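You operate a simulated robot arm through the tools that you are given. There is no shell and no other tool. Be economical: measure what you need, move in short steps, check, and stop when the job is done.

You are at the controls of a simulated two-armed robot. One attempt, no reset.

Task
Take the lid off the jar that says "blue" on the door end of the mixing table and lay it down there.

The check looks at the end state, three seconds after you hand in, the way a careful person would. Anything else that was tipped, shoved, dropped, spilled or broken makes it a failure. A push-on lid holds only when it is set on centred and level and pressed home; a screw cap is set on level and turned clockwise until tight.

Robot
Two 7-joint arms with two-finger grippers on one trunk, on a base that drives. Base frame: it is fixed to the floor where the robot stands at the start and does not move with it; the origin is under the middle of the robot, x ahead of it, y to its left, z up. Readings come in m, rad, newtons and seconds.
The left shoulder is at the start at [0.06, 0.123, 0.945], the right one opposite. With the tool pointing down near the work surface each hand reaches from about 0.36 to 0.8 m from the robot's upright axis, wherever it stands, measured 20 degrees to its own side. Payload 1.47 kg a hand.
The tool frame of a hand sits at the grasp point between the pads (the TCP): z along the fingers, y along the line on which they close. The tips reach 0.016 m beyond it. The gripper opens to 0.087 m. The gripper's body begins 0.055 m behind the TCP.
Orientation is that of the tool frame in the base frame, as a unit quaternion [w, x, y, z]. With the fingers straight down and closing along the base's y, the tool's x points along the base's -x, its y along +y and its z along -z.

Tools
- The arms move only by the tool send_rows. It takes "left_deltas", "right_deltas" or both (then of equal length, played together; a hand with none holds still); each is a list of rows, each an object (a shift or turn left out is 0, a gripper value left out holds the last) with "translation": the shift along the tool's x, y, z in units of 40 mm (1.0 is 40 mm), a list of three; "rot": the turn, a rotation vector about the tool's x, y, z in units of 6 degrees (1.0 is 6 degrees), a list of three; "claw": the gripper command, from -1 (fully open) to 1 (shut), values between in proportion. In form: [{"translation": [x, y, z], "rot": [wx, wy, wz], "claw": claw}, ...]. A call has 1 to 12 rows; each row shifts and turns the commanded pose from where the row before left it, along the tool's axes as they then stand. A call with a number of a shift or a turn outside -1 to 1 is refused whole. Rows are played at 5 a second. More than 0.05 m and 0.15 rad between two rows, or a gripper value outside its range, and nothing of the call is played. A pose out of reach is approached as far as the arm can. The call stops where the force on the tool passes 40 N (or 10 N more than at its start, if that is more) or the arm is blocked; 0.2 s more then pass. The fingers move at their own pace (about 0.153 m/s each) and stop on an object; they squeeze with about 28 N. The grip force told is the motor's: it shows also when the fingers shut on nothing. Time passes only in rows, and 0.2 s behind the last, so rows that do not move let the fingers close. The reply holds the time, the measured pose of the TCP, the force on the tool along the base axes, the opening and the grip force, in the units named above and with some noise, with the torque about the TCP (base axes, N m) and any sound that the robot's microphone picked up.
- Cameras (640 x 400 px; columns grow to the right, rows downward): "scene" is now at [0.086, -0.0236, 1.5052]; the picture's right is [-0.30, -0.95, 0.00], its down [-0.67, 0.21, -0.71] and it looks along [0.67, -0.21, -0.71] (base axes); focal length 265 px, centre (320, 200). "left" rides on the left gripper at [0.073, -0.012, -0.09] in its tool frame; the picture's right is [0.16, 0.99, 0.00], its down [-0.72, 0.12, -0.68] and it looks along [-0.67, 0.11, 0.73] (tool axes); focal length 247 px, centre (320, 200). "right" rides on the right gripper at [0.073, 0.012, -0.09] in its tool frame; the picture's right is [-0.16, 0.99, 0.00], its down [-0.72, -0.12, -0.68] and it looks along [-0.67, -0.11, 0.73] (tool axes); focal length 247 px, centre (320, 200). There is no depth. A picture from a camera that has moved, and an enlarged one, comes with that camera's place and axes in the base frame and with its lens.
- grab_frame(camera): a new picture of that camera. No time passes.
- move_column(by): slides the trunk up (or, below 0, down) by that many m; the arms and the scene camera ride with it, the base frame stays. It gives what a move gives, with no picture.
- steer(legs): drives the robot by 1 to 6 legs, each [ahead, left, turn to the left] in m, m and rad, along the robot's own axes; the way and the turn of a leg run together, so that a leg with both is an arc; at most 1.5 m and 3.142 rad a leg. The arms and the cameras ride along, it lands a little off, and it stops where it bumps. It gives what a move gives.
- turn_head(pan, tilt): turns the head with the scene camera to pan (to the left, within 2.094 rad either way) and tilt (down, from -0.506 to 1.204), counted from straight ahead of the robot. It gives what a move gives.
- zoom(camera, box): a new picture of the part [left, top, right, bottom] of that camera's present view, enlarged. No time passes.
- job_done(): hands the job in; it is judged then, once.

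Work in short steps. Places have to be worked out from the pictures, the camera data and where the tool is seen: move nearer, look again, correct. Check each grasp and each placing, and mend what went wrong. You have 120 turns and 100 pictures in all, those below and enlarged ones among them. Open the grippers and draw the arms clear of the work before you hand the job in, unless the task says otherwise; then end with one line.

The tools are called after "Call:" by a JSON object that holds its "op" and its "data". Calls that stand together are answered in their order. send_rows: Moves the arms, as the interface text tells. Its arguments: {"type":"object","properties":{"left_deltas":{"type":"array","items":{"type":"object","properties":{"translation":{"type":"array","items":{"type":"number"}},"rot":{"type":"array","items":{"type":"number"}},"claw":{"type":"number"}}}},"right_deltas":{"type":"array","items":{"type":"object","properties":{"translation":{"type":"array","items":{"type":"number"}},"rot":{"type":"array","items":{"type":"number"}},"claw":{"type":"number"}}}}},"required":[]} The other tools are called the same way: move_column (by) slides the trunk up or down; steer (legs) drives the base; turn_head (pan, tilt) turns the head that bears the scene camera; grab_frame (camera) takes a picture; zoom (camera, box) takes an enlarged picture of a part of a camera's view; job_done () hands the job in.

At the start:

```text
clock: 0.0
left_ee_pos: [0.4634, 0.0227, 1.1693]
left_tool_rot: [0.0, 0.0, 1.0, -0.001]
left_force: [0.2, -0.3, -0.6]
left_ft_torque: [-0.01, -0.01, 0.0]
left_width: 0.0872
left_finger_force: 0.0
right_ee_pos: [0.293, -0.2624, 1.228]
right_tool_rot: [0.0, 0.0, 1.0, -0.001]
right_force: [0.2, 0.0, 0.5]
right_ft_torque: [0.02, 0.02, 0.01]
right_width: 0.087
right_finger_force: 0.1
trunk travel left (down, up): [-0.1, 0.13]
robot x, y, heading: [-0.0006, 0.0003, 0.003]
head pan, tilt: [-0.307, 0.787]
```

scene: 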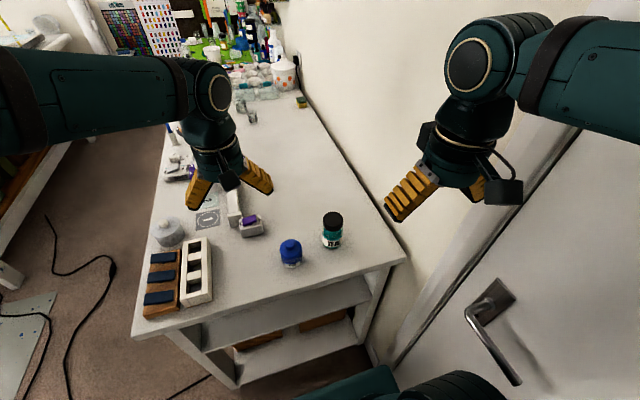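
right: 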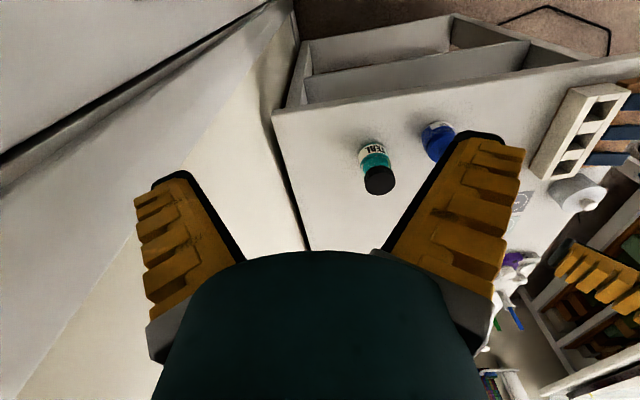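
left: 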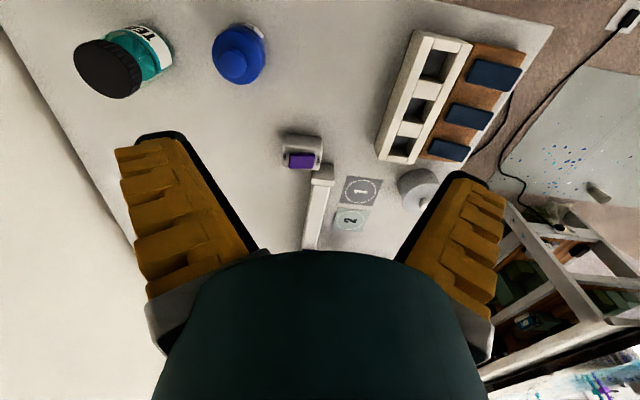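

I see two jars near the door end, one blue-capped and one dark-capped. I'll enlarge to read the labels.

Call:
{"op": "zoom", "data": {"camera": "scene", "box": [260, 190, 370, 280]}}

Call:
{"op": "zoom", "data": {"camera": "left", "box": [50, 0, 300, 150]}}

Call:
{"op": "zoom", "data": {"camera": "right", "box": [340, 100, 480, 200]}}

```text
4.44 times, centred on (315, 235) of scene
camera zoom: at [0.086, -0.0236, 1.5052], right [-0.3, -0.95, 0.0], down [-0.67, 0.21, -0.71], along [0.67, -0.21, -0.71], focal length 1178 px, centre (342, 44)
```

zoom: 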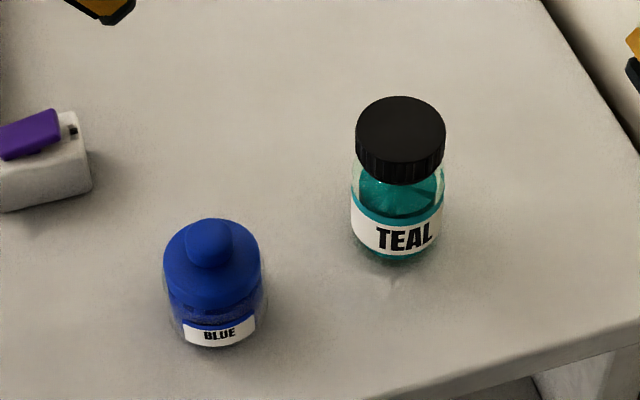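

```text
2.56 times, centred on (175, 75) of left
camera zoom: at [0.3914, 0.0095, 1.2597], right [-0.16, 0.99, 0.0], down [0.72, 0.12, 0.68], along [0.67, 0.11, -0.73], focal length 632 px, centre (691, 520)
```

zoom: 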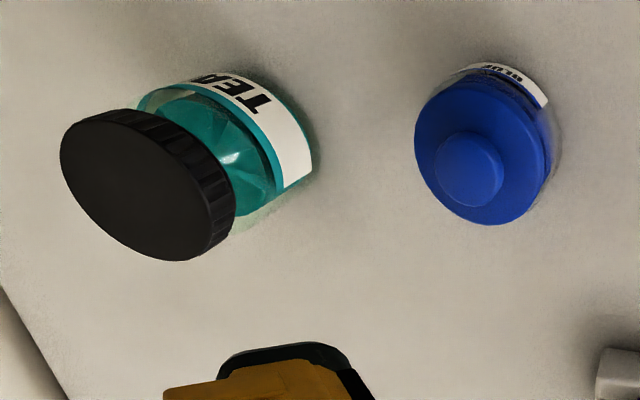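

```text
4.00 times, centred on (410, 150) of right
camera zoom: at [0.2199, -0.2497, 1.3187], right [0.16, 0.99, 0.0], down [0.72, -0.12, 0.68], along [0.67, -0.11, -0.73], focal length 988 px, centre (-40, 400)
```

zoom: 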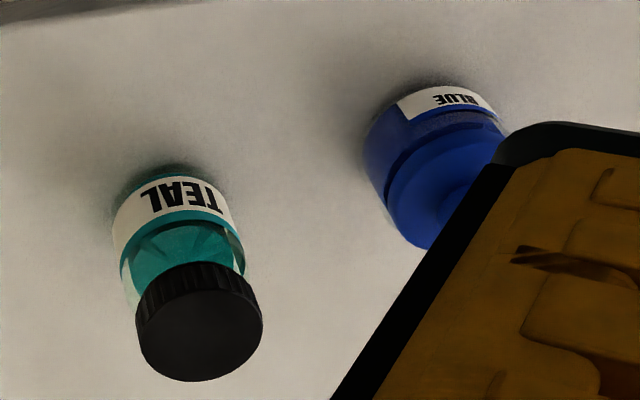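

The jar marked BLUE has a blue push-on lid with a knob, at roughly (0.47, -0.07, 0.97), and the TEAL jar stands about 0.12 m to its right. I'll move the left hand away to the left and bring the right hand above for a closer look.

Call:
{"op": "send_rows", "data": {"left_deltas": [{"translation": [0, 0.9, 0]}, {"translation": [0, 0.9, 0]}, {"translation": [0, 0.9, 0]}, {"translation": [0, 0.9, 0]}, {"translation": [0, 0.9, 0]}, {"translation": [0, 0.5, 0]}, {"translation": [0, 0, 0]}], "right_deltas": [{"translation": [0, 0, 0]}, {"translation": [-0.53, 0.8, 0.4]}, {"translation": [-0.53, 0.8, 0.4]}, {"translation": [-0.53, 0.8, 0.4]}, {"translation": [-0.53, 0.8, 0.4]}, {"translation": [-0.53, 0.8, 0.4]}, {"translation": [-0.53, 0.8, 0.4]}]}}

Call:
{"op": "grab_frame", "data": {"camera": "right"}}

Call:
{"op": "grab_frame", "data": {"camera": "left"}}

Call:
{"op": "grab_frame", "data": {"camera": "scene"}}

```text
clock: 1.6
left_ee_pos: [0.4636, 0.221, 1.1672]
left_tool_rot: [-0.001, 0.0, 1.0, 0.0]
left_force: [0.4, 0.7, 0.2]
left_ft_torque: [-0.02, -0.01, 0.0]
left_width: 0.087
left_finger_force: 0.0
right_ee_pos: [0.4221, -0.0705, 1.132]
right_tool_rot: [0.0, 0.0, 1.0, 0.0]
right_force: [0.4, 0.2, -0.6]
right_ft_torque: [0.01, 0.0, 0.0]
right_width: 0.0868
right_finger_force: 0.0
trunk travel left (down, up): [-0.1, 0.13]
robot x, y, heading: [0.001, -0.0036, -0.003]
head pan, tilt: [-0.307, 0.787]
```

```text
93 pictures are left
camera right: at [0.3493, -0.0568, 1.2218], right [0.16, 0.99, 0.0], down [0.72, -0.12, 0.68], along [0.67, -0.11, -0.73], focal length 247 px, centre (320, 200)
```

right: 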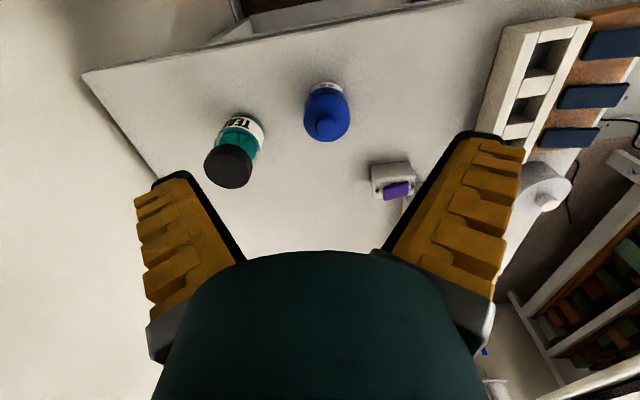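

```text
92 pictures are left
camera left: at [0.3912, 0.2082, 1.2575], right [-0.16, 0.99, 0.0], down [0.72, 0.12, 0.68], along [0.67, 0.11, -0.73], focal length 247 px, centre (320, 200)
```

left: 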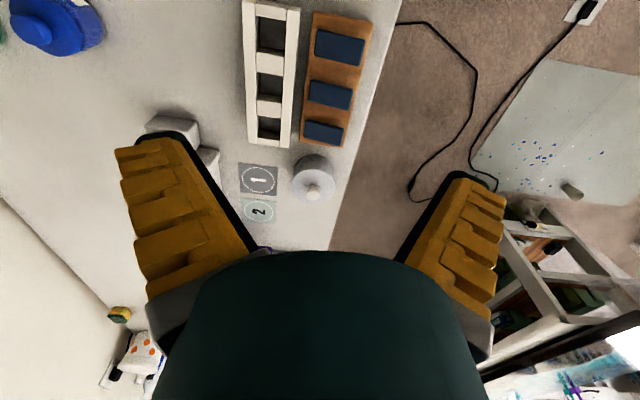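

```text
91 pictures are left
camera scene: at [0.0872, -0.0229, 1.5051], right [-0.3, -0.95, 0.0], down [-0.68, 0.21, -0.71], along [0.67, -0.21, -0.71], focal length 265 px, centre (320, 200)
```

scene: 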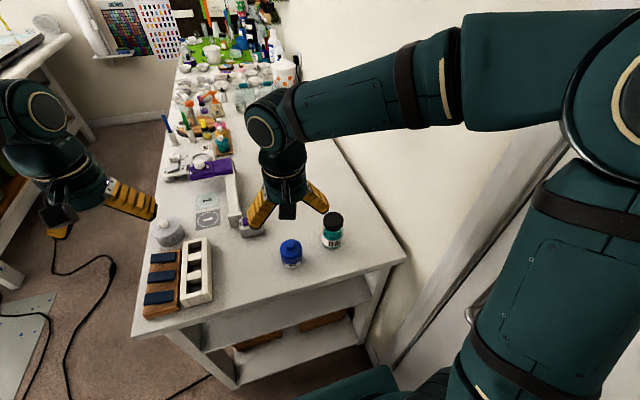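

The knob rays meet around (0.485, -0.07, 0.95). I'll lower the right hand to 1.04 a bit behind the jar and look again.

Call:
{"op": "send_rows", "data": {"right_deltas": [{"translation": [-0.2, 0, 0.75]}, {"translation": [-0.2, 0, 0.75]}, {"translation": [-0.2, 0, 0.75]}, {"translation": [0, 0, 0]}]}}

Call:
{"op": "grab_frame", "data": {"camera": "right"}}

Call:
{"op": "zoom", "data": {"camera": "scene", "box": [240, 190, 350, 280]}}

```text
clock: 2.6
left_ee_pos: [0.4636, 0.2201, 1.1692]
left_tool_rot: [0.0, 0.0, 1.0, 0.0]
left_force: [0.0, 0.2, -0.1]
left_ft_torque: [-0.05, 0.0, 0.0]
left_width: 0.0869
left_finger_force: 0.0
right_ee_pos: [0.4443, -0.0709, 1.0443]
right_tool_rot: [0.0, -0.001, 1.0, 0.0]
right_force: [1.1, -0.7, 0.8]
right_ft_torque: [0.0, -0.02, -0.04]
right_width: 0.087
right_finger_force: 0.1
trunk travel left (down, up): [-0.1, 0.13]
robot x, y, heading: [0.0008, -0.0034, -0.001]
head pan, tilt: [-0.307, 0.787]
```

```text
90 pictures are left
camera right: at [0.3713, -0.0581, 1.1334], right [0.16, 0.99, 0.0], down [0.72, -0.12, 0.68], along [0.67, -0.11, -0.73], focal length 247 px, centre (320, 200)
```

right: 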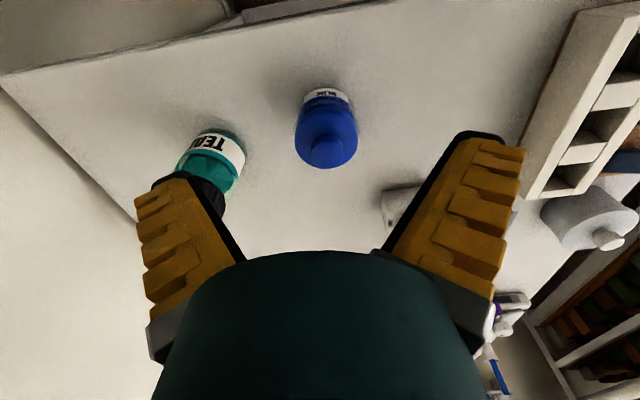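

```text
4.44 times, centred on (295, 235) of scene
camera zoom: at [0.0853, -0.0238, 1.5052], right [-0.3, -0.95, 0.0], down [-0.67, 0.21, -0.71], along [0.67, -0.21, -0.71], focal length 1178 px, centre (431, 44)
```

zoom: 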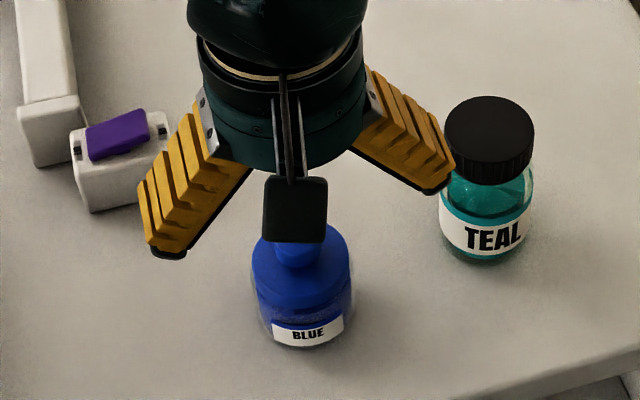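

Rays give the knob about (0.491, -0.070, 0.94). I'll move directly above it with fingers narrowed, and look before descending.

Call:
{"op": "send_rows", "data": {"right_deltas": [{"translation": [-0.6, 0, 0], "claw": -0.4}, {"translation": [-0.55, 0, 0.25]}, {"translation": [0, 0, 0.4]}, {"translation": [0, 0, 0]}]}}

Call:
{"op": "grab_frame", "data": {"camera": "right"}}

Call:
{"op": "zoom", "data": {"camera": "scene", "box": [240, 190, 350, 280]}}

```text
clock: 3.6
left_ee_pos: [0.4635, 0.2198, 1.1681]
left_tool_rot: [0.0, 0.0, 1.0, 0.0]
left_force: [-0.6, 0.5, -0.4]
left_ft_torque: [0.01, -0.01, 0.0]
left_width: 0.087
left_finger_force: 0.1
right_ee_pos: [0.4907, -0.0707, 1.0155]
right_tool_rot: [0.0, 0.001, 1.0, 0.0]
right_force: [-0.1, 0.3, 0.3]
right_ft_torque: [-0.01, -0.03, 0.0]
right_width: 0.0654
right_finger_force: 3.4
trunk travel left (down, up): [-0.1, 0.13]
robot x, y, heading: [0.0017, -0.0011, 0.001]
head pan, tilt: [-0.307, 0.787]
```

```text
88 pictures are left
camera right: at [0.4183, -0.0572, 1.106], right [0.16, 0.99, 0.0], down [0.72, -0.12, 0.68], along [0.67, -0.11, -0.73], focal length 247 px, centre (320, 200)
```

right: 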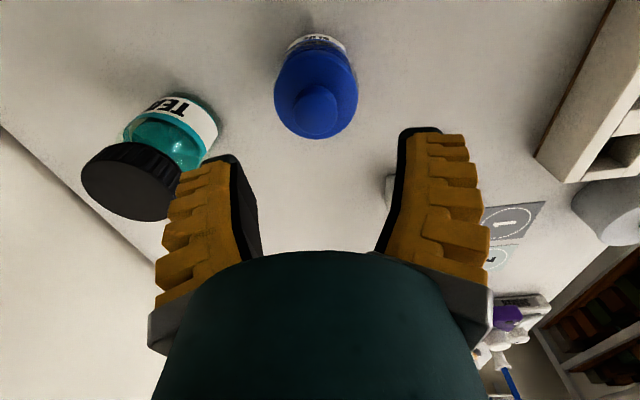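

```text
4.44 times, centred on (295, 235) of scene
camera zoom: at [0.0861, -0.0237, 1.5052], right [-0.3, -0.95, 0.0], down [-0.67, 0.21, -0.71], along [0.67, -0.21, -0.71], focal length 1178 px, centre (431, 44)
```

zoom: 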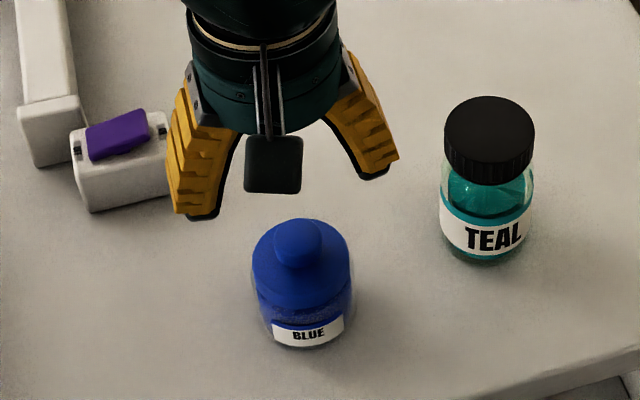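

Knob now at (0.488, -0.072, ~0.942), top maybe 0.95. I descend to TCP 0.97 with a slight correction and check.

Call:
{"op": "send_rows", "data": {"right_deltas": [{"translation": [0.06, -0.04, 0.4]}, {"translation": [0, 0, 0.4]}, {"translation": [0, 0, 0.35]}, {"translation": [0, 0, 0]}]}}

Call:
{"op": "grab_frame", "data": {"camera": "right"}}

Call:
{"op": "zoom", "data": {"camera": "scene", "box": [240, 190, 350, 280]}}

```text
clock: 4.6
left_ee_pos: [0.4619, 0.221, 1.1675]
left_tool_rot: [0.0, -0.001, 1.0, -0.001]
left_force: [0.8, 0.0, -0.7]
left_ft_torque: [-0.02, -0.03, -0.01]
left_width: 0.0872
left_finger_force: 0.0
right_ee_pos: [0.4874, -0.0729, 0.9709]
right_tool_rot: [-0.001, 0.001, 1.0, 0.001]
right_force: [0.6, 0.9, -0.6]
right_ft_torque: [-0.01, -0.01, 0.01]
right_width: 0.0653
right_finger_force: 3.4
trunk travel left (down, up): [-0.1, 0.13]
robot x, y, heading: [-0.0007, 0.0049, 0.004]
head pan, tilt: [-0.307, 0.787]
```

```text
86 pictures are left
camera right: at [0.4147, -0.0599, 1.0606], right [0.16, 0.99, 0.0], down [0.72, -0.12, 0.68], along [0.67, -0.11, -0.73], focal length 247 px, centre (320, 200)
```

right: 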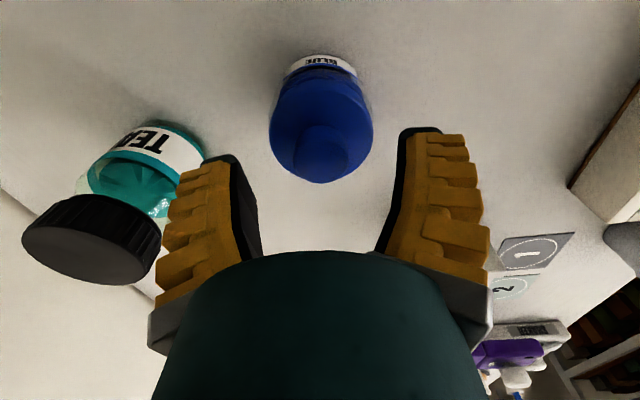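

```text
4.44 times, centred on (295, 235) of scene
camera zoom: at [0.0859, -0.0237, 1.5052], right [-0.3, -0.95, 0.0], down [-0.67, 0.21, -0.71], along [0.67, -0.21, -0.71], focal length 1178 px, centre (431, 44)
```

zoom: 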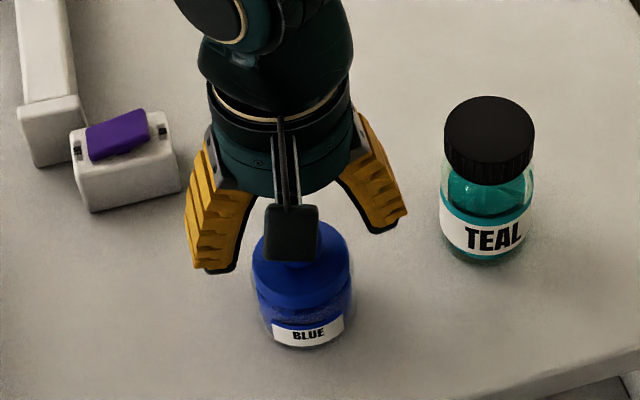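

Consistent: knob centre ≈ (0.489, -0.072, 0.937). Lowering TCP to ~0.946 and checking forces and view.

Call:
{"op": "send_rows", "data": {"right_deltas": [{"translation": [-0.03, 0.02, 0.2]}, {"translation": [0, 0, 0.2]}, {"translation": [0, 0, 0.2]}, {"translation": [0, 0, 0]}]}}

Call:
{"op": "grab_frame", "data": {"camera": "right"}}

Call:
{"op": "zoom", "data": {"camera": "scene", "box": [260, 200, 333, 260]}}

```text
clock: 5.6
left_ee_pos: [0.4629, 0.2203, 1.1691]
left_tool_rot: [0.0, 0.001, 1.0, 0.0]
left_force: [-0.3, -0.6, 0.2]
left_ft_torque: [0.0, 0.03, -0.03]
left_width: 0.0871
left_finger_force: 0.1
right_ee_pos: [0.4879, -0.0709, 0.9488]
right_tool_rot: [0.0, -0.001, 1.0, -0.001]
right_force: [0.6, 0.5, -0.1]
right_ft_torque: [0.0, -0.02, 0.0]
right_width: 0.0654
right_finger_force: 2.3
trunk travel left (down, up): [-0.1, 0.13]
robot x, y, heading: [-0.0028, 0.0013, -0.0]
head pan, tilt: [-0.307, 0.787]
```

```text
84 pictures are left
camera right: at [0.4149, -0.0579, 1.0379], right [0.16, 0.99, 0.0], down [0.72, -0.12, 0.68], along [0.67, -0.11, -0.73], focal length 247 px, centre (320, 200)
```

right: 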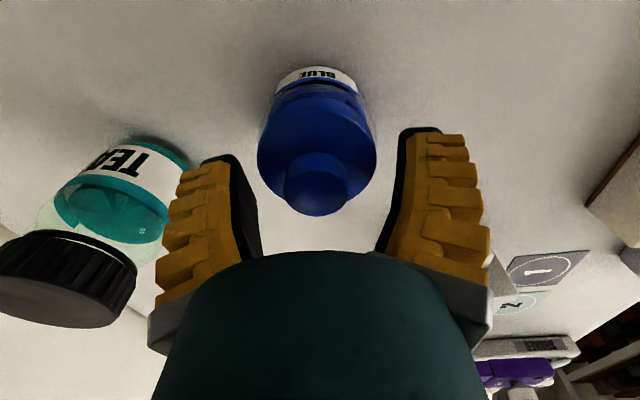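

```text
6.67 times, centred on (296, 230) of scene
camera zoom: at [0.0859, -0.0237, 1.5052], right [-0.3, -0.95, 0.0], down [-0.67, 0.21, -0.71], along [0.67, -0.21, -0.71], focal length 1766 px, centre (477, 0)
```

zoom: 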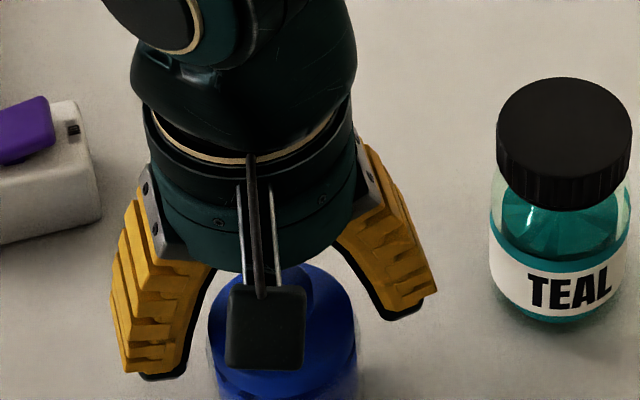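

The TCP seems around mid-knob; tips may be at the lid's top level. I'll rise 4 mm and close gently to see whether the width shows knob (~0.03) or rim (~0.06).

Call:
{"op": "send_rows", "data": {"right_deltas": [{"translation": [0, 0, -0.12], "claw": -0.4}, {"claw": 0.0}, {"claw": 0.2}, {"claw": 0.2}]}}

Call:
{"op": "grab_frame", "data": {"camera": "right"}}

```text
clock: 6.6
left_ee_pos: [0.4628, 0.2216, 1.1679]
left_tool_rot: [0.0, 0.0, 1.0, -0.001]
left_force: [-0.4, 0.0, 0.4]
left_ft_torque: [-0.01, 0.02, 0.01]
left_width: 0.0869
left_finger_force: 0.1
right_ee_pos: [0.4878, -0.0709, 0.9524]
right_tool_rot: [0.001, 0.0, 1.0, 0.0]
right_force: [0.8, -0.1, 14.7]
right_ft_torque: [-0.03, 0.15, 0.05]
right_width: 0.0415
right_finger_force: 28.1
trunk travel left (down, up): [-0.1, 0.13]
robot x, y, heading: [0.0012, -0.0045, -0.0]
head pan, tilt: [-0.307, 0.787]
heard: snap
```

```text
82 pictures are left
camera right: at [0.4151, -0.0582, 1.0428], right [0.16, 0.99, 0.0], down [0.72, -0.12, 0.68], along [0.67, -0.11, -0.73], focal length 247 px, centre (320, 200)
```

right: 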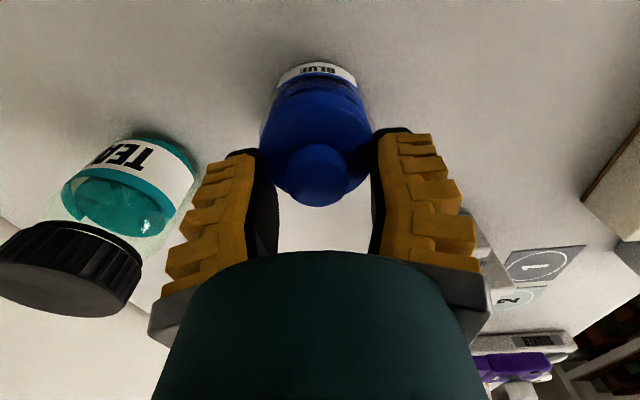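

A snap and 14.7 N upward on the tool: the tips have wedged on the lid's sloping shoulder (width 0.042). I open again, rise 10 mm, and look.

Call:
{"op": "send_rows", "data": {"right_deltas": [{"claw": -0.4}, {"claw": -0.4}, {"translation": [0, 0, -0.25]}, {"translation": [0, 0, 0]}]}}

Call:
{"op": "zoom", "data": {"camera": "right", "box": [220, 40, 420, 240]}}

Call:
{"op": "zoom", "data": {"camera": "scene", "box": [260, 215, 333, 275]}}

```text
clock: 7.6
left_ee_pos: [0.4641, 0.2213, 1.169]
left_tool_rot: [0.001, 0.0, 1.0, 0.0]
left_force: [-0.1, 0.7, -0.3]
left_ft_torque: [-0.02, 0.01, -0.03]
left_width: 0.087
left_finger_force: 0.0
right_ee_pos: [0.4897, -0.0714, 0.961]
right_tool_rot: [0.001, 0.001, 1.0, -0.001]
right_force: [-0.1, 1.0, -0.4]
right_ft_torque: [-0.02, -0.03, 0.01]
right_width: 0.0655
right_finger_force: 3.3
trunk travel left (down, up): [-0.1, 0.13]
robot x, y, heading: [0.0008, -0.0014, 0.004]
head pan, tilt: [-0.307, 0.787]
heard: snap
```

```text
2.00 times, centred on (320, 140) of right
camera zoom: at [0.4163, -0.0583, 1.051], right [0.16, 0.99, 0.0], down [0.72, -0.12, 0.68], along [0.67, -0.11, -0.73], focal length 494 px, centre (320, 320)
```

zoom: 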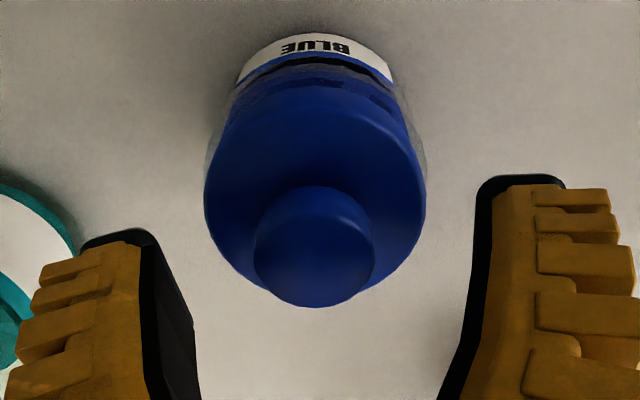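

```text
6.67 times, centred on (296, 245) of scene
camera zoom: at [0.0863, -0.0236, 1.5051], right [-0.3, -0.95, 0.0], down [-0.68, 0.21, -0.71], along [0.67, -0.21, -0.71], focal length 1766 px, centre (477, -100)
```

zoom: 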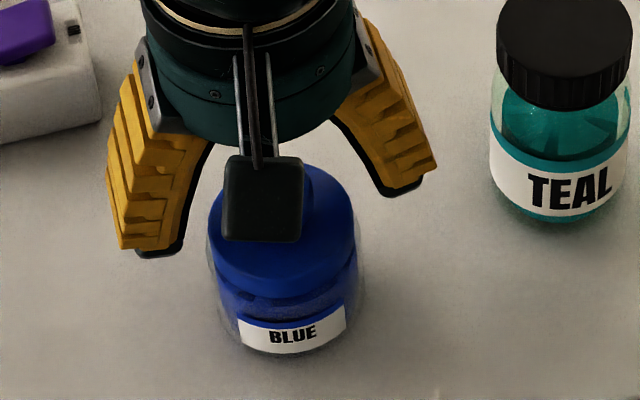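

The knob centre now evaluates to about z 0.942, with the lid shoulder just under. I'll close again with TCP at ~0.958.

Call:
{"op": "send_rows", "data": {"right_deltas": [{"translation": [0.02, 0, 0.08]}, {"claw": 0.0}, {"claw": 0.2}, {"claw": 0.5}, {"claw": 0.5}]}}

Call:
{"op": "zoom", "data": {"camera": "right", "box": [220, 40, 420, 240]}}

```text
clock: 8.8
left_ee_pos: [0.4629, 0.221, 1.1693]
left_tool_rot: [-0.001, -0.001, 1.0, 0.0]
left_force: [-0.5, -0.4, -0.1]
left_ft_torque: [0.01, -0.01, 0.03]
left_width: 0.0869
left_finger_force: 0.0
right_ee_pos: [0.4868, -0.0711, 0.9607]
right_tool_rot: [0.001, 0.0, 1.0, 0.0]
right_force: [0.7, -0.5, 16.8]
right_ft_torque: [-0.01, 0.1, -0.03]
right_width: 0.0243
right_finger_force: 27.7
trunk travel left (down, up): [-0.1, 0.13]
robot x, y, heading: [-0.001, -0.0014, 0.001]
head pan, tilt: [-0.307, 0.787]
```

```text
2.00 times, centred on (320, 140) of right
camera zoom: at [0.4147, -0.0581, 1.0491], right [0.16, 0.99, 0.0], down [0.72, -0.12, 0.68], along [0.67, -0.11, -0.73], focal length 494 px, centre (320, 320)
```

zoom: 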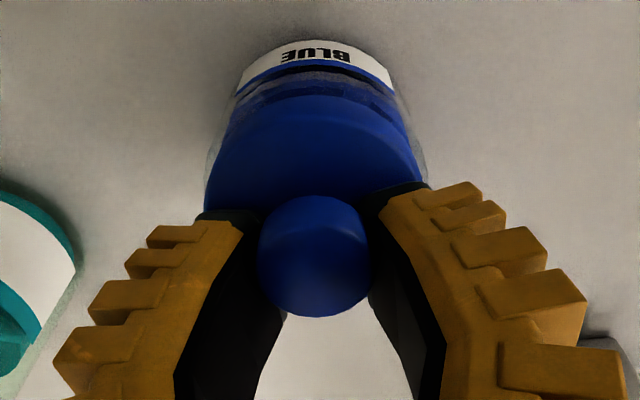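

The knob is now gripped (width 0.024) with the tips pressing the lid. I pull up slowly, watching force and the snap.

Call:
{"op": "send_rows", "data": {"right_deltas": [{"claw": 0.7}, {"translation": [0, 0, -0.08]}, {"translation": [0, 0, -0.05]}, {"translation": [0, 0, 0]}]}}

```text
clock: 9.8
left_ee_pos: [0.4634, 0.2203, 1.1689]
left_tool_rot: [0.0, 0.001, 1.0, -0.001]
left_force: [-0.4, -0.3, 0.2]
left_ft_torque: [-0.01, -0.01, 0.03]
left_width: 0.0871
left_finger_force: 0.1
right_ee_pos: [0.4877, -0.0701, 0.9636]
right_tool_rot: [-0.001, 0.0, 1.0, 0.0]
right_force: [0.7, 0.4, -0.5]
right_ft_torque: [-0.02, -0.01, -0.01]
right_width: 0.0172
right_finger_force: 28.5
trunk travel left (down, up): [-0.1, 0.13]
robot x, y, heading: [-0.0017, 0.0012, 0.001]
head pan, tilt: [-0.307, 0.787]
heard: snap
```

Call:
{"op": "zoom", "data": {"camera": "right", "box": [220, 40, 420, 240]}}

Call:
{"op": "zoom", "data": {"camera": "scene", "box": [260, 215, 333, 275]}}

```text
2.00 times, centred on (320, 140) of right
camera zoom: at [0.4151, -0.0585, 1.0536], right [0.16, 0.99, 0.0], down [0.72, -0.12, 0.68], along [0.67, -0.11, -0.73], focal length 494 px, centre (320, 320)
```

zoom: 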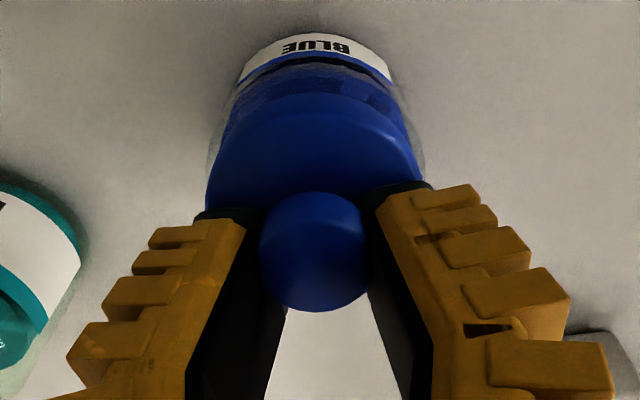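

```text
6.67 times, centred on (296, 245) of scene
camera zoom: at [0.0862, -0.0236, 1.5051], right [-0.3, -0.95, 0.0], down [-0.67, 0.21, -0.71], along [0.67, -0.21, -0.71], focal length 1766 px, centre (477, -100)
```

zoom: 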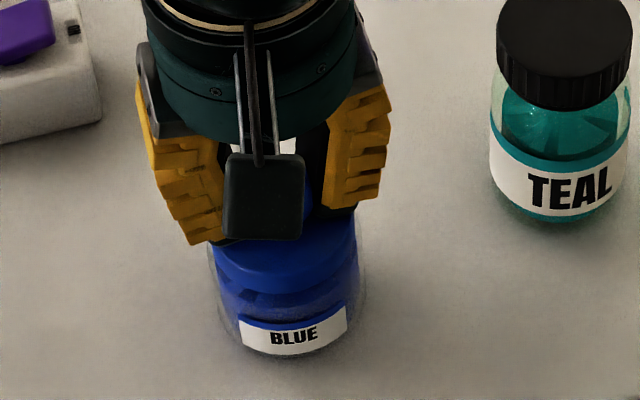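

Another snap and the force went to zero; width 0.017, perhaps on the knob's neck. I lift a few mm more and compare.

Call:
{"op": "send_rows", "data": {"right_deltas": [{"translation": [0, 0, -0.08]}, {"translation": [0, 0, -0.08]}, {"translation": [0, 0, 0]}]}}

Call:
{"op": "zoom", "data": {"camera": "right", "box": [220, 40, 420, 240]}}

Call:
{"op": "zoom", "data": {"camera": "scene", "box": [260, 215, 333, 275]}}

```text
clock: 10.6
left_ee_pos: [0.464, 0.2205, 1.1688]
left_tool_rot: [0.0, 0.0, 1.0, 0.0]
left_force: [-1.0, 0.2, 0.1]
left_ft_torque: [0.03, 0.01, -0.03]
left_width: 0.087
left_finger_force: 0.1
right_ee_pos: [0.488, -0.0725, 0.9709]
right_tool_rot: [-0.001, 0.0, 1.0, -0.001]
right_force: [0.1, -0.8, 1.1]
right_ft_torque: [-0.02, -0.02, -0.03]
right_width: 0.019
right_finger_force: 26.9
trunk travel left (down, up): [-0.1, 0.13]
robot x, y, heading: [0.0028, -0.0013, -0.002]
head pan, tilt: [-0.307, 0.787]
```

```text
2.00 times, centred on (320, 140) of right
camera zoom: at [0.4145, -0.0586, 1.0606], right [0.16, 0.99, 0.0], down [0.72, -0.12, 0.68], along [0.67, -0.11, -0.73], focal length 494 px, centre (320, 320)
```

zoom: 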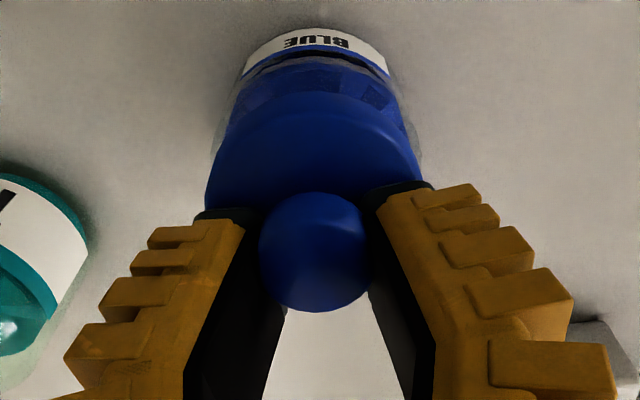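

```text
6.67 times, centred on (296, 245) of scene
camera zoom: at [0.0861, -0.0236, 1.5051], right [-0.3, -0.95, 0.0], down [-0.67, 0.21, -0.71], along [0.67, -0.21, -0.71], focal length 1766 px, centre (477, -100)
```

zoom: 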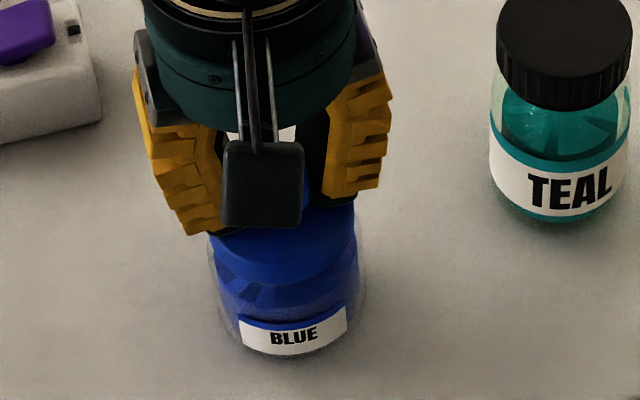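

The lid stays fixed in the hand while the jar and label recede: it's off. I lift straight up about 8 cm.

Call:
{"op": "send_rows", "data": {"right_deltas": [{"translation": [0, 0, -0.3]}, {"translation": [0, 0, -0.5]}, {"translation": [0, 0, -0.6]}, {"translation": [0, 0, -0.6]}, {"translation": [0, 0, 0]}]}}

Call:
{"op": "grab_frame", "data": {"camera": "right"}}

Call:
{"op": "grab_frame", "data": {"camera": "scene"}}

```text
clock: 11.8
left_ee_pos: [0.4632, 0.2203, 1.169]
left_tool_rot: [0.0, 0.0, 1.0, -0.001]
left_force: [-0.4, 0.8, 0.4]
left_ft_torque: [0.0, 0.04, 0.0]
left_width: 0.087
left_finger_force: 0.1
right_ee_pos: [0.487, -0.0722, 1.0529]
right_tool_rot: [0.0, 0.0, 1.0, 0.0]
right_force: [0.3, -0.1, -0.4]
right_ft_torque: [0.0, 0.01, 0.02]
right_width: 0.017
right_finger_force: 27.9
trunk travel left (down, up): [-0.1, 0.13]
robot x, y, heading: [-0.003, 0.0011, -0.006]
head pan, tilt: [-0.307, 0.787]
```

```text
74 pictures are left
camera right: at [0.4143, -0.059, 1.1418], right [0.16, 0.99, 0.0], down [0.72, -0.12, 0.68], along [0.67, -0.11, -0.73], focal length 247 px, centre (320, 200)
```

right: 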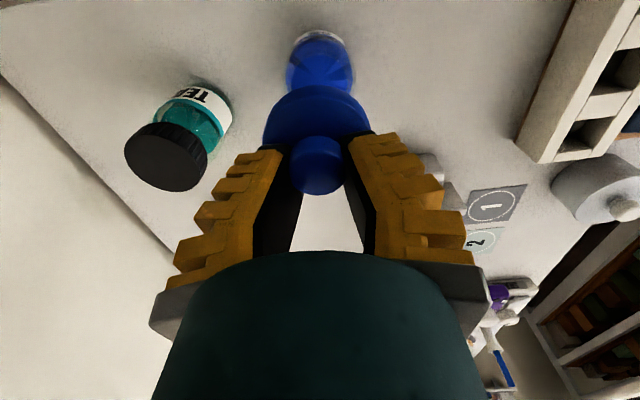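

```text
73 pictures are left
camera scene: at [0.0863, -0.0235, 1.5051], right [-0.3, -0.95, 0.0], down [-0.68, 0.21, -0.71], along [0.67, -0.21, -0.71], focal length 265 px, centre (320, 200)
```

scene: 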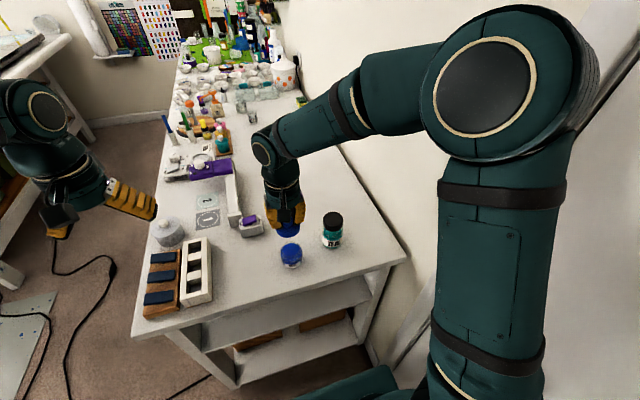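

Table top works out to z ≈ 0.875; the lid is held level. A free spot is (0.49, 0.03), between the jar and the white rack; I move the lid over it and down partway.

Call:
{"op": "send_rows", "data": {"right_deltas": [{"translation": [0, 0.65, 0]}, {"translation": [0, 0.65, 0]}, {"translation": [0, 0.65, 0]}, {"translation": [0, 0.6, 0]}, {"translation": [0, 0, 0.6]}, {"translation": [0, 0, 0.6]}, {"translation": [0, 0, 0.6]}, {"translation": [0, 0, 0.5]}, {"translation": [0, 0, 0]}]}}

Call:
{"op": "grab_frame", "data": {"camera": "right"}}

Call:
{"op": "zoom", "data": {"camera": "scene", "box": [190, 190, 350, 300]}}

```text
clock: 13.8
left_ee_pos: [0.4645, 0.2213, 1.167]
left_tool_rot: [0.001, 0.0, 1.0, 0.001]
left_force: [0.6, 0.2, 0.3]
left_ft_torque: [0.0, 0.0, 0.0]
left_width: 0.0867
left_finger_force: 0.1
right_ee_pos: [0.4874, 0.0304, 0.957]
right_tool_rot: [-0.001, 0.0, 1.0, 0.0]
right_force: [-0.3, 0.3, 0.4]
right_ft_torque: [-0.01, -0.02, 0.0]
right_width: 0.0199
right_finger_force: 16.8
trunk travel left (down, up): [-0.1, 0.13]
robot x, y, heading: [-0.0008, -0.0018, 0.002]
head pan, tilt: [-0.307, 0.787]
```

```text
72 pictures are left
camera right: at [0.4137, 0.0429, 1.0471], right [0.16, 0.99, 0.0], down [0.72, -0.12, 0.68], along [0.67, -0.11, -0.73], focal length 247 px, centre (320, 200)
```

right: 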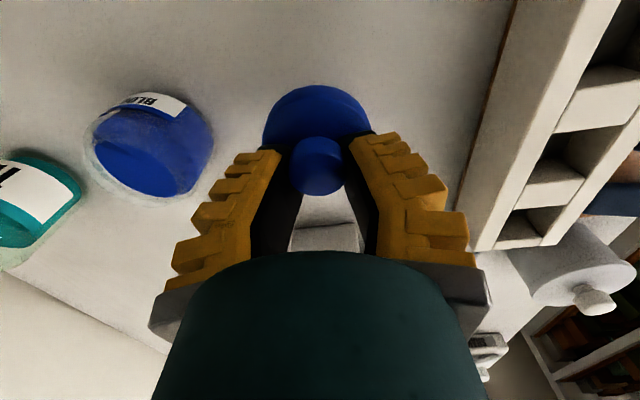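

```text
3.64 times, centred on (270, 245) of scene
camera zoom: at [0.0859, -0.0237, 1.5052], right [-0.3, -0.95, 0.0], down [-0.67, 0.21, -0.71], along [0.67, -0.21, -0.71], focal length 964 px, centre (502, 36)
```

zoom: 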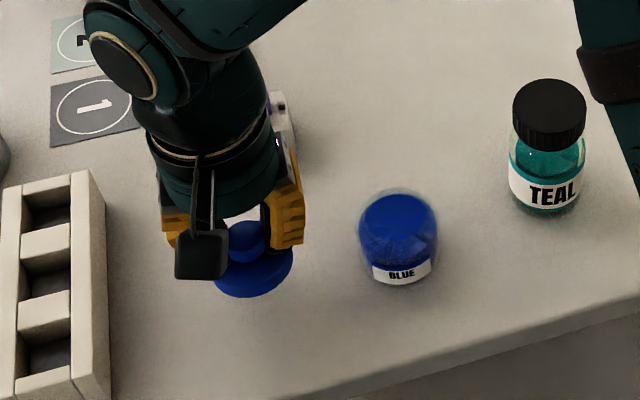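

Spot is clear of rack, jar and the purple-topped box. I keep lowering in small steps, watching for contact.

Call:
{"op": "send_rows", "data": {"right_deltas": [{"translation": [0, 0, 0.3]}, {"translation": [0, 0, 0.3]}, {"translation": [0, 0, 0.15]}, {"translation": [0, 0, 0]}]}}

Call:
{"op": "zoom", "data": {"camera": "scene", "box": [210, 220, 300, 280]}}

```text
clock: 14.8
left_ee_pos: [0.4623, 0.2192, 1.1689]
left_tool_rot: [0.0, 0.0, 1.0, 0.0]
left_force: [0.4, -0.5, 0.7]
left_ft_torque: [0.03, -0.02, 0.0]
left_width: 0.0871
left_finger_force: 0.0
right_ee_pos: [0.4865, 0.0298, 0.9273]
right_tool_rot: [0.0, 0.0, 1.0, 0.0]
right_force: [-0.6, 0.5, -0.5]
right_ft_torque: [0.0, -0.02, 0.01]
right_width: 0.0185
right_finger_force: 27.2
trunk travel left (down, up): [-0.1, 0.13]
robot x, y, heading: [-0.0031, 0.0028, -0.0]
head pan, tilt: [-0.307, 0.787]
```

```text
6.67 times, centred on (255, 250) of scene
camera zoom: at [0.086, -0.0236, 1.5052], right [-0.3, -0.95, 0.0], down [-0.67, 0.21, -0.71], along [0.67, -0.21, -0.71], focal length 1766 px, centre (753, -133)
```

zoom: 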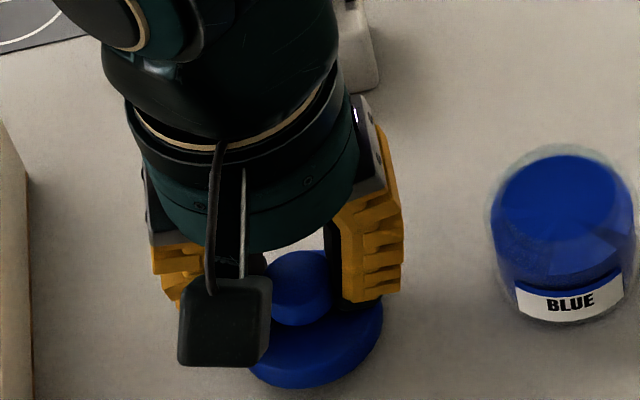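

Lid close to the table but no contact yet. I lower in 3 mm steps.

Call:
{"op": "send_rows", "data": {"right_deltas": [{"translation": [0, 0, 0.08]}, {"translation": [0, 0, 0.08]}, {"translation": [0, 0, 0.08]}, {"translation": [0, 0, 0]}]}}

```text
clock: 15.8
left_ee_pos: [0.4618, 0.2205, 1.1685]
left_tool_rot: [0.0, 0.0, 1.0, 0.0]
left_force: [-0.4, -0.1, 0.3]
left_ft_torque: [0.0, 0.01, -0.01]
left_width: 0.0869
left_finger_force: 0.1
right_ee_pos: [0.4875, 0.0307, 0.9195]
right_tool_rot: [0.0, 0.0, 1.0, 0.001]
right_force: [-1.1, -1.5, 13.2]
right_ft_torque: [-0.01, -0.24, 0.0]
right_width: 0.0176
right_finger_force: 27.4
trunk travel left (down, up): [-0.1, 0.13]
robot x, y, heading: [-0.0008, -0.0003, 0.0]
head pan, tilt: [-0.307, 0.787]
```

Contact (13 N) at TCP ≈ 0.9195, so the lid stands on the table. I ease up 2 mm, open, then lift straight up.

Call:
{"op": "send_rows", "data": {"right_deltas": [{"translation": [0, 0, -0.05]}, {"claw": 0.3}, {"claw": -0.1}, {"claw": -0.4}, {"claw": -0.4}, {"translation": [0, 0, -0.2]}, {"translation": [0, 0, -0.5]}, {"translation": [0, 0, -0.8]}, {"translation": [0, 0, -0.9]}, {"translation": [0, 0, -0.9]}, {"translation": [0, 0, 0]}]}}

Call:
{"op": "zoom", "data": {"camera": "scene", "box": [190, 190, 350, 300]}}

Call:
{"op": "grab_frame", "data": {"camera": "right"}}

```text
clock: 18.2
left_ee_pos: [0.4633, 0.221, 1.1689]
left_tool_rot: [0.001, 0.0, 1.0, 0.0]
left_force: [-0.3, 0.2, 1.0]
left_ft_torque: [0.01, -0.02, -0.02]
left_width: 0.0871
left_finger_force: 0.0
right_ee_pos: [0.4864, 0.0329, 1.0527]
right_tool_rot: [0.0, 0.001, 1.0, -0.001]
right_force: [-0.4, 0.0, -0.2]
right_ft_torque: [-0.01, -0.01, 0.01]
right_width: 0.0651
right_finger_force: 2.8
trunk travel left (down, up): [-0.1, 0.13]
robot x, y, heading: [0.0014, -0.0011, 0.002]
head pan, tilt: [-0.307, 0.787]
```

```text
3.64 times, centred on (270, 245) of scene
camera zoom: at [0.0864, -0.0235, 1.5051], right [-0.3, -0.95, 0.0], down [-0.68, 0.21, -0.71], along [0.67, -0.21, -0.71], focal length 964 px, centre (502, 36)
```

zoom: 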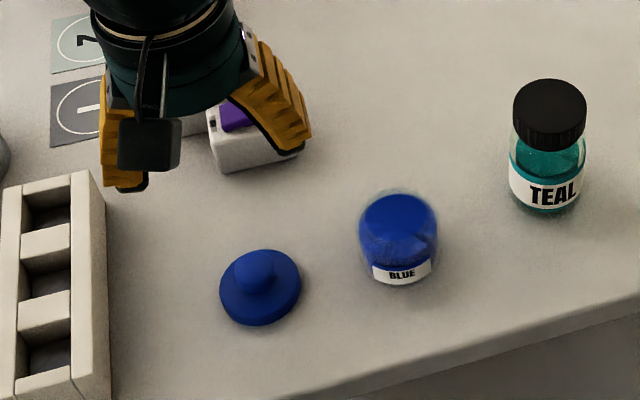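

```text
68 pictures are left
camera right: at [0.4135, 0.0461, 1.1429], right [0.16, 0.99, 0.0], down [0.72, -0.12, 0.68], along [0.67, -0.11, -0.73], focal length 247 px, centre (320, 200)
```

right: 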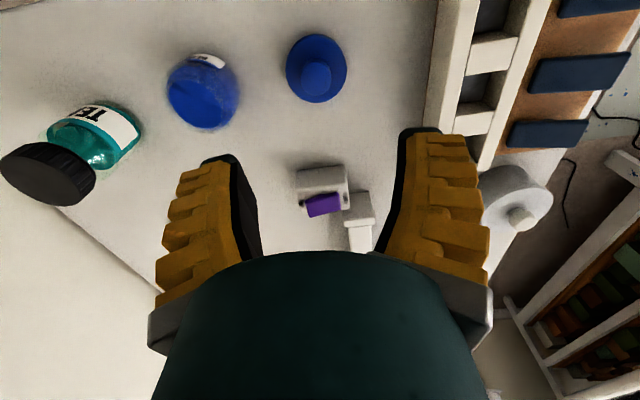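

The lid lies flat on the table, jar upright, nothing else moved. I retract the right hand up and toward its start position with the gripper open.

Call:
{"op": "send_rows", "data": {"right_deltas": [{"translation": [0, 0, -1], "claw": -1}, {"translation": [0, 0, -1]}, {"translation": [0, 0, -1]}, {"translation": [0, 0, -1]}, {"translation": [0.5, -0.9, 0]}, {"translation": [0.5, -0.9, 0]}, {"translation": [0.5, -0.9, 0]}, {"translation": [0.5, -0.9, 0]}, {"translation": [0.5, -0.9, 0]}, {"translation": [0.5, -0.9, 0]}, {"translation": [0.5, -0.9, 0]}, {"translation": [0, 0, 0]}]}}

Call:
{"op": "grab_frame", "data": {"camera": "scene"}}

```text
clock: 20.8
left_ee_pos: [0.4631, 0.2213, 1.168]
left_tool_rot: [0.001, 0.0, 1.0, 0.0]
left_force: [0.4, -0.7, -0.7]
left_ft_torque: [-0.01, 0.03, 0.0]
left_width: 0.0871
left_finger_force: 0.0
right_ee_pos: [0.3479, -0.2186, 1.2112]
right_tool_rot: [0.0, 0.001, 1.0, 0.0]
right_force: [0.4, 0.1, 0.4]
right_ft_torque: [0.02, 0.02, -0.01]
right_width: 0.0869
right_finger_force: 0.0
trunk travel left (down, up): [-0.1, 0.13]
robot x, y, heading: [-0.0021, -0.0006, -0.002]
head pan, tilt: [-0.307, 0.787]
```

```text
67 pictures are left
camera scene: at [0.0867, -0.0231, 1.5051], right [-0.3, -0.95, 0.0], down [-0.68, 0.21, -0.71], along [0.67, -0.21, -0.71], focal length 265 px, centre (320, 200)
```

scene: 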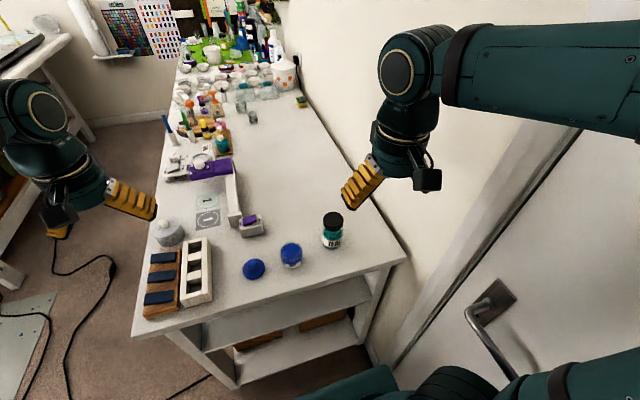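

Everything is in place and both arms are clear with open grippers; I hand in.

Call:
{"op": "job_done", "data": {}}

```text
The job is handed in.
```

The lid is off the jar marked "blue" and lies flat on the door end of the mixing table, with the jar upright beside it and nothing else visibly moved.
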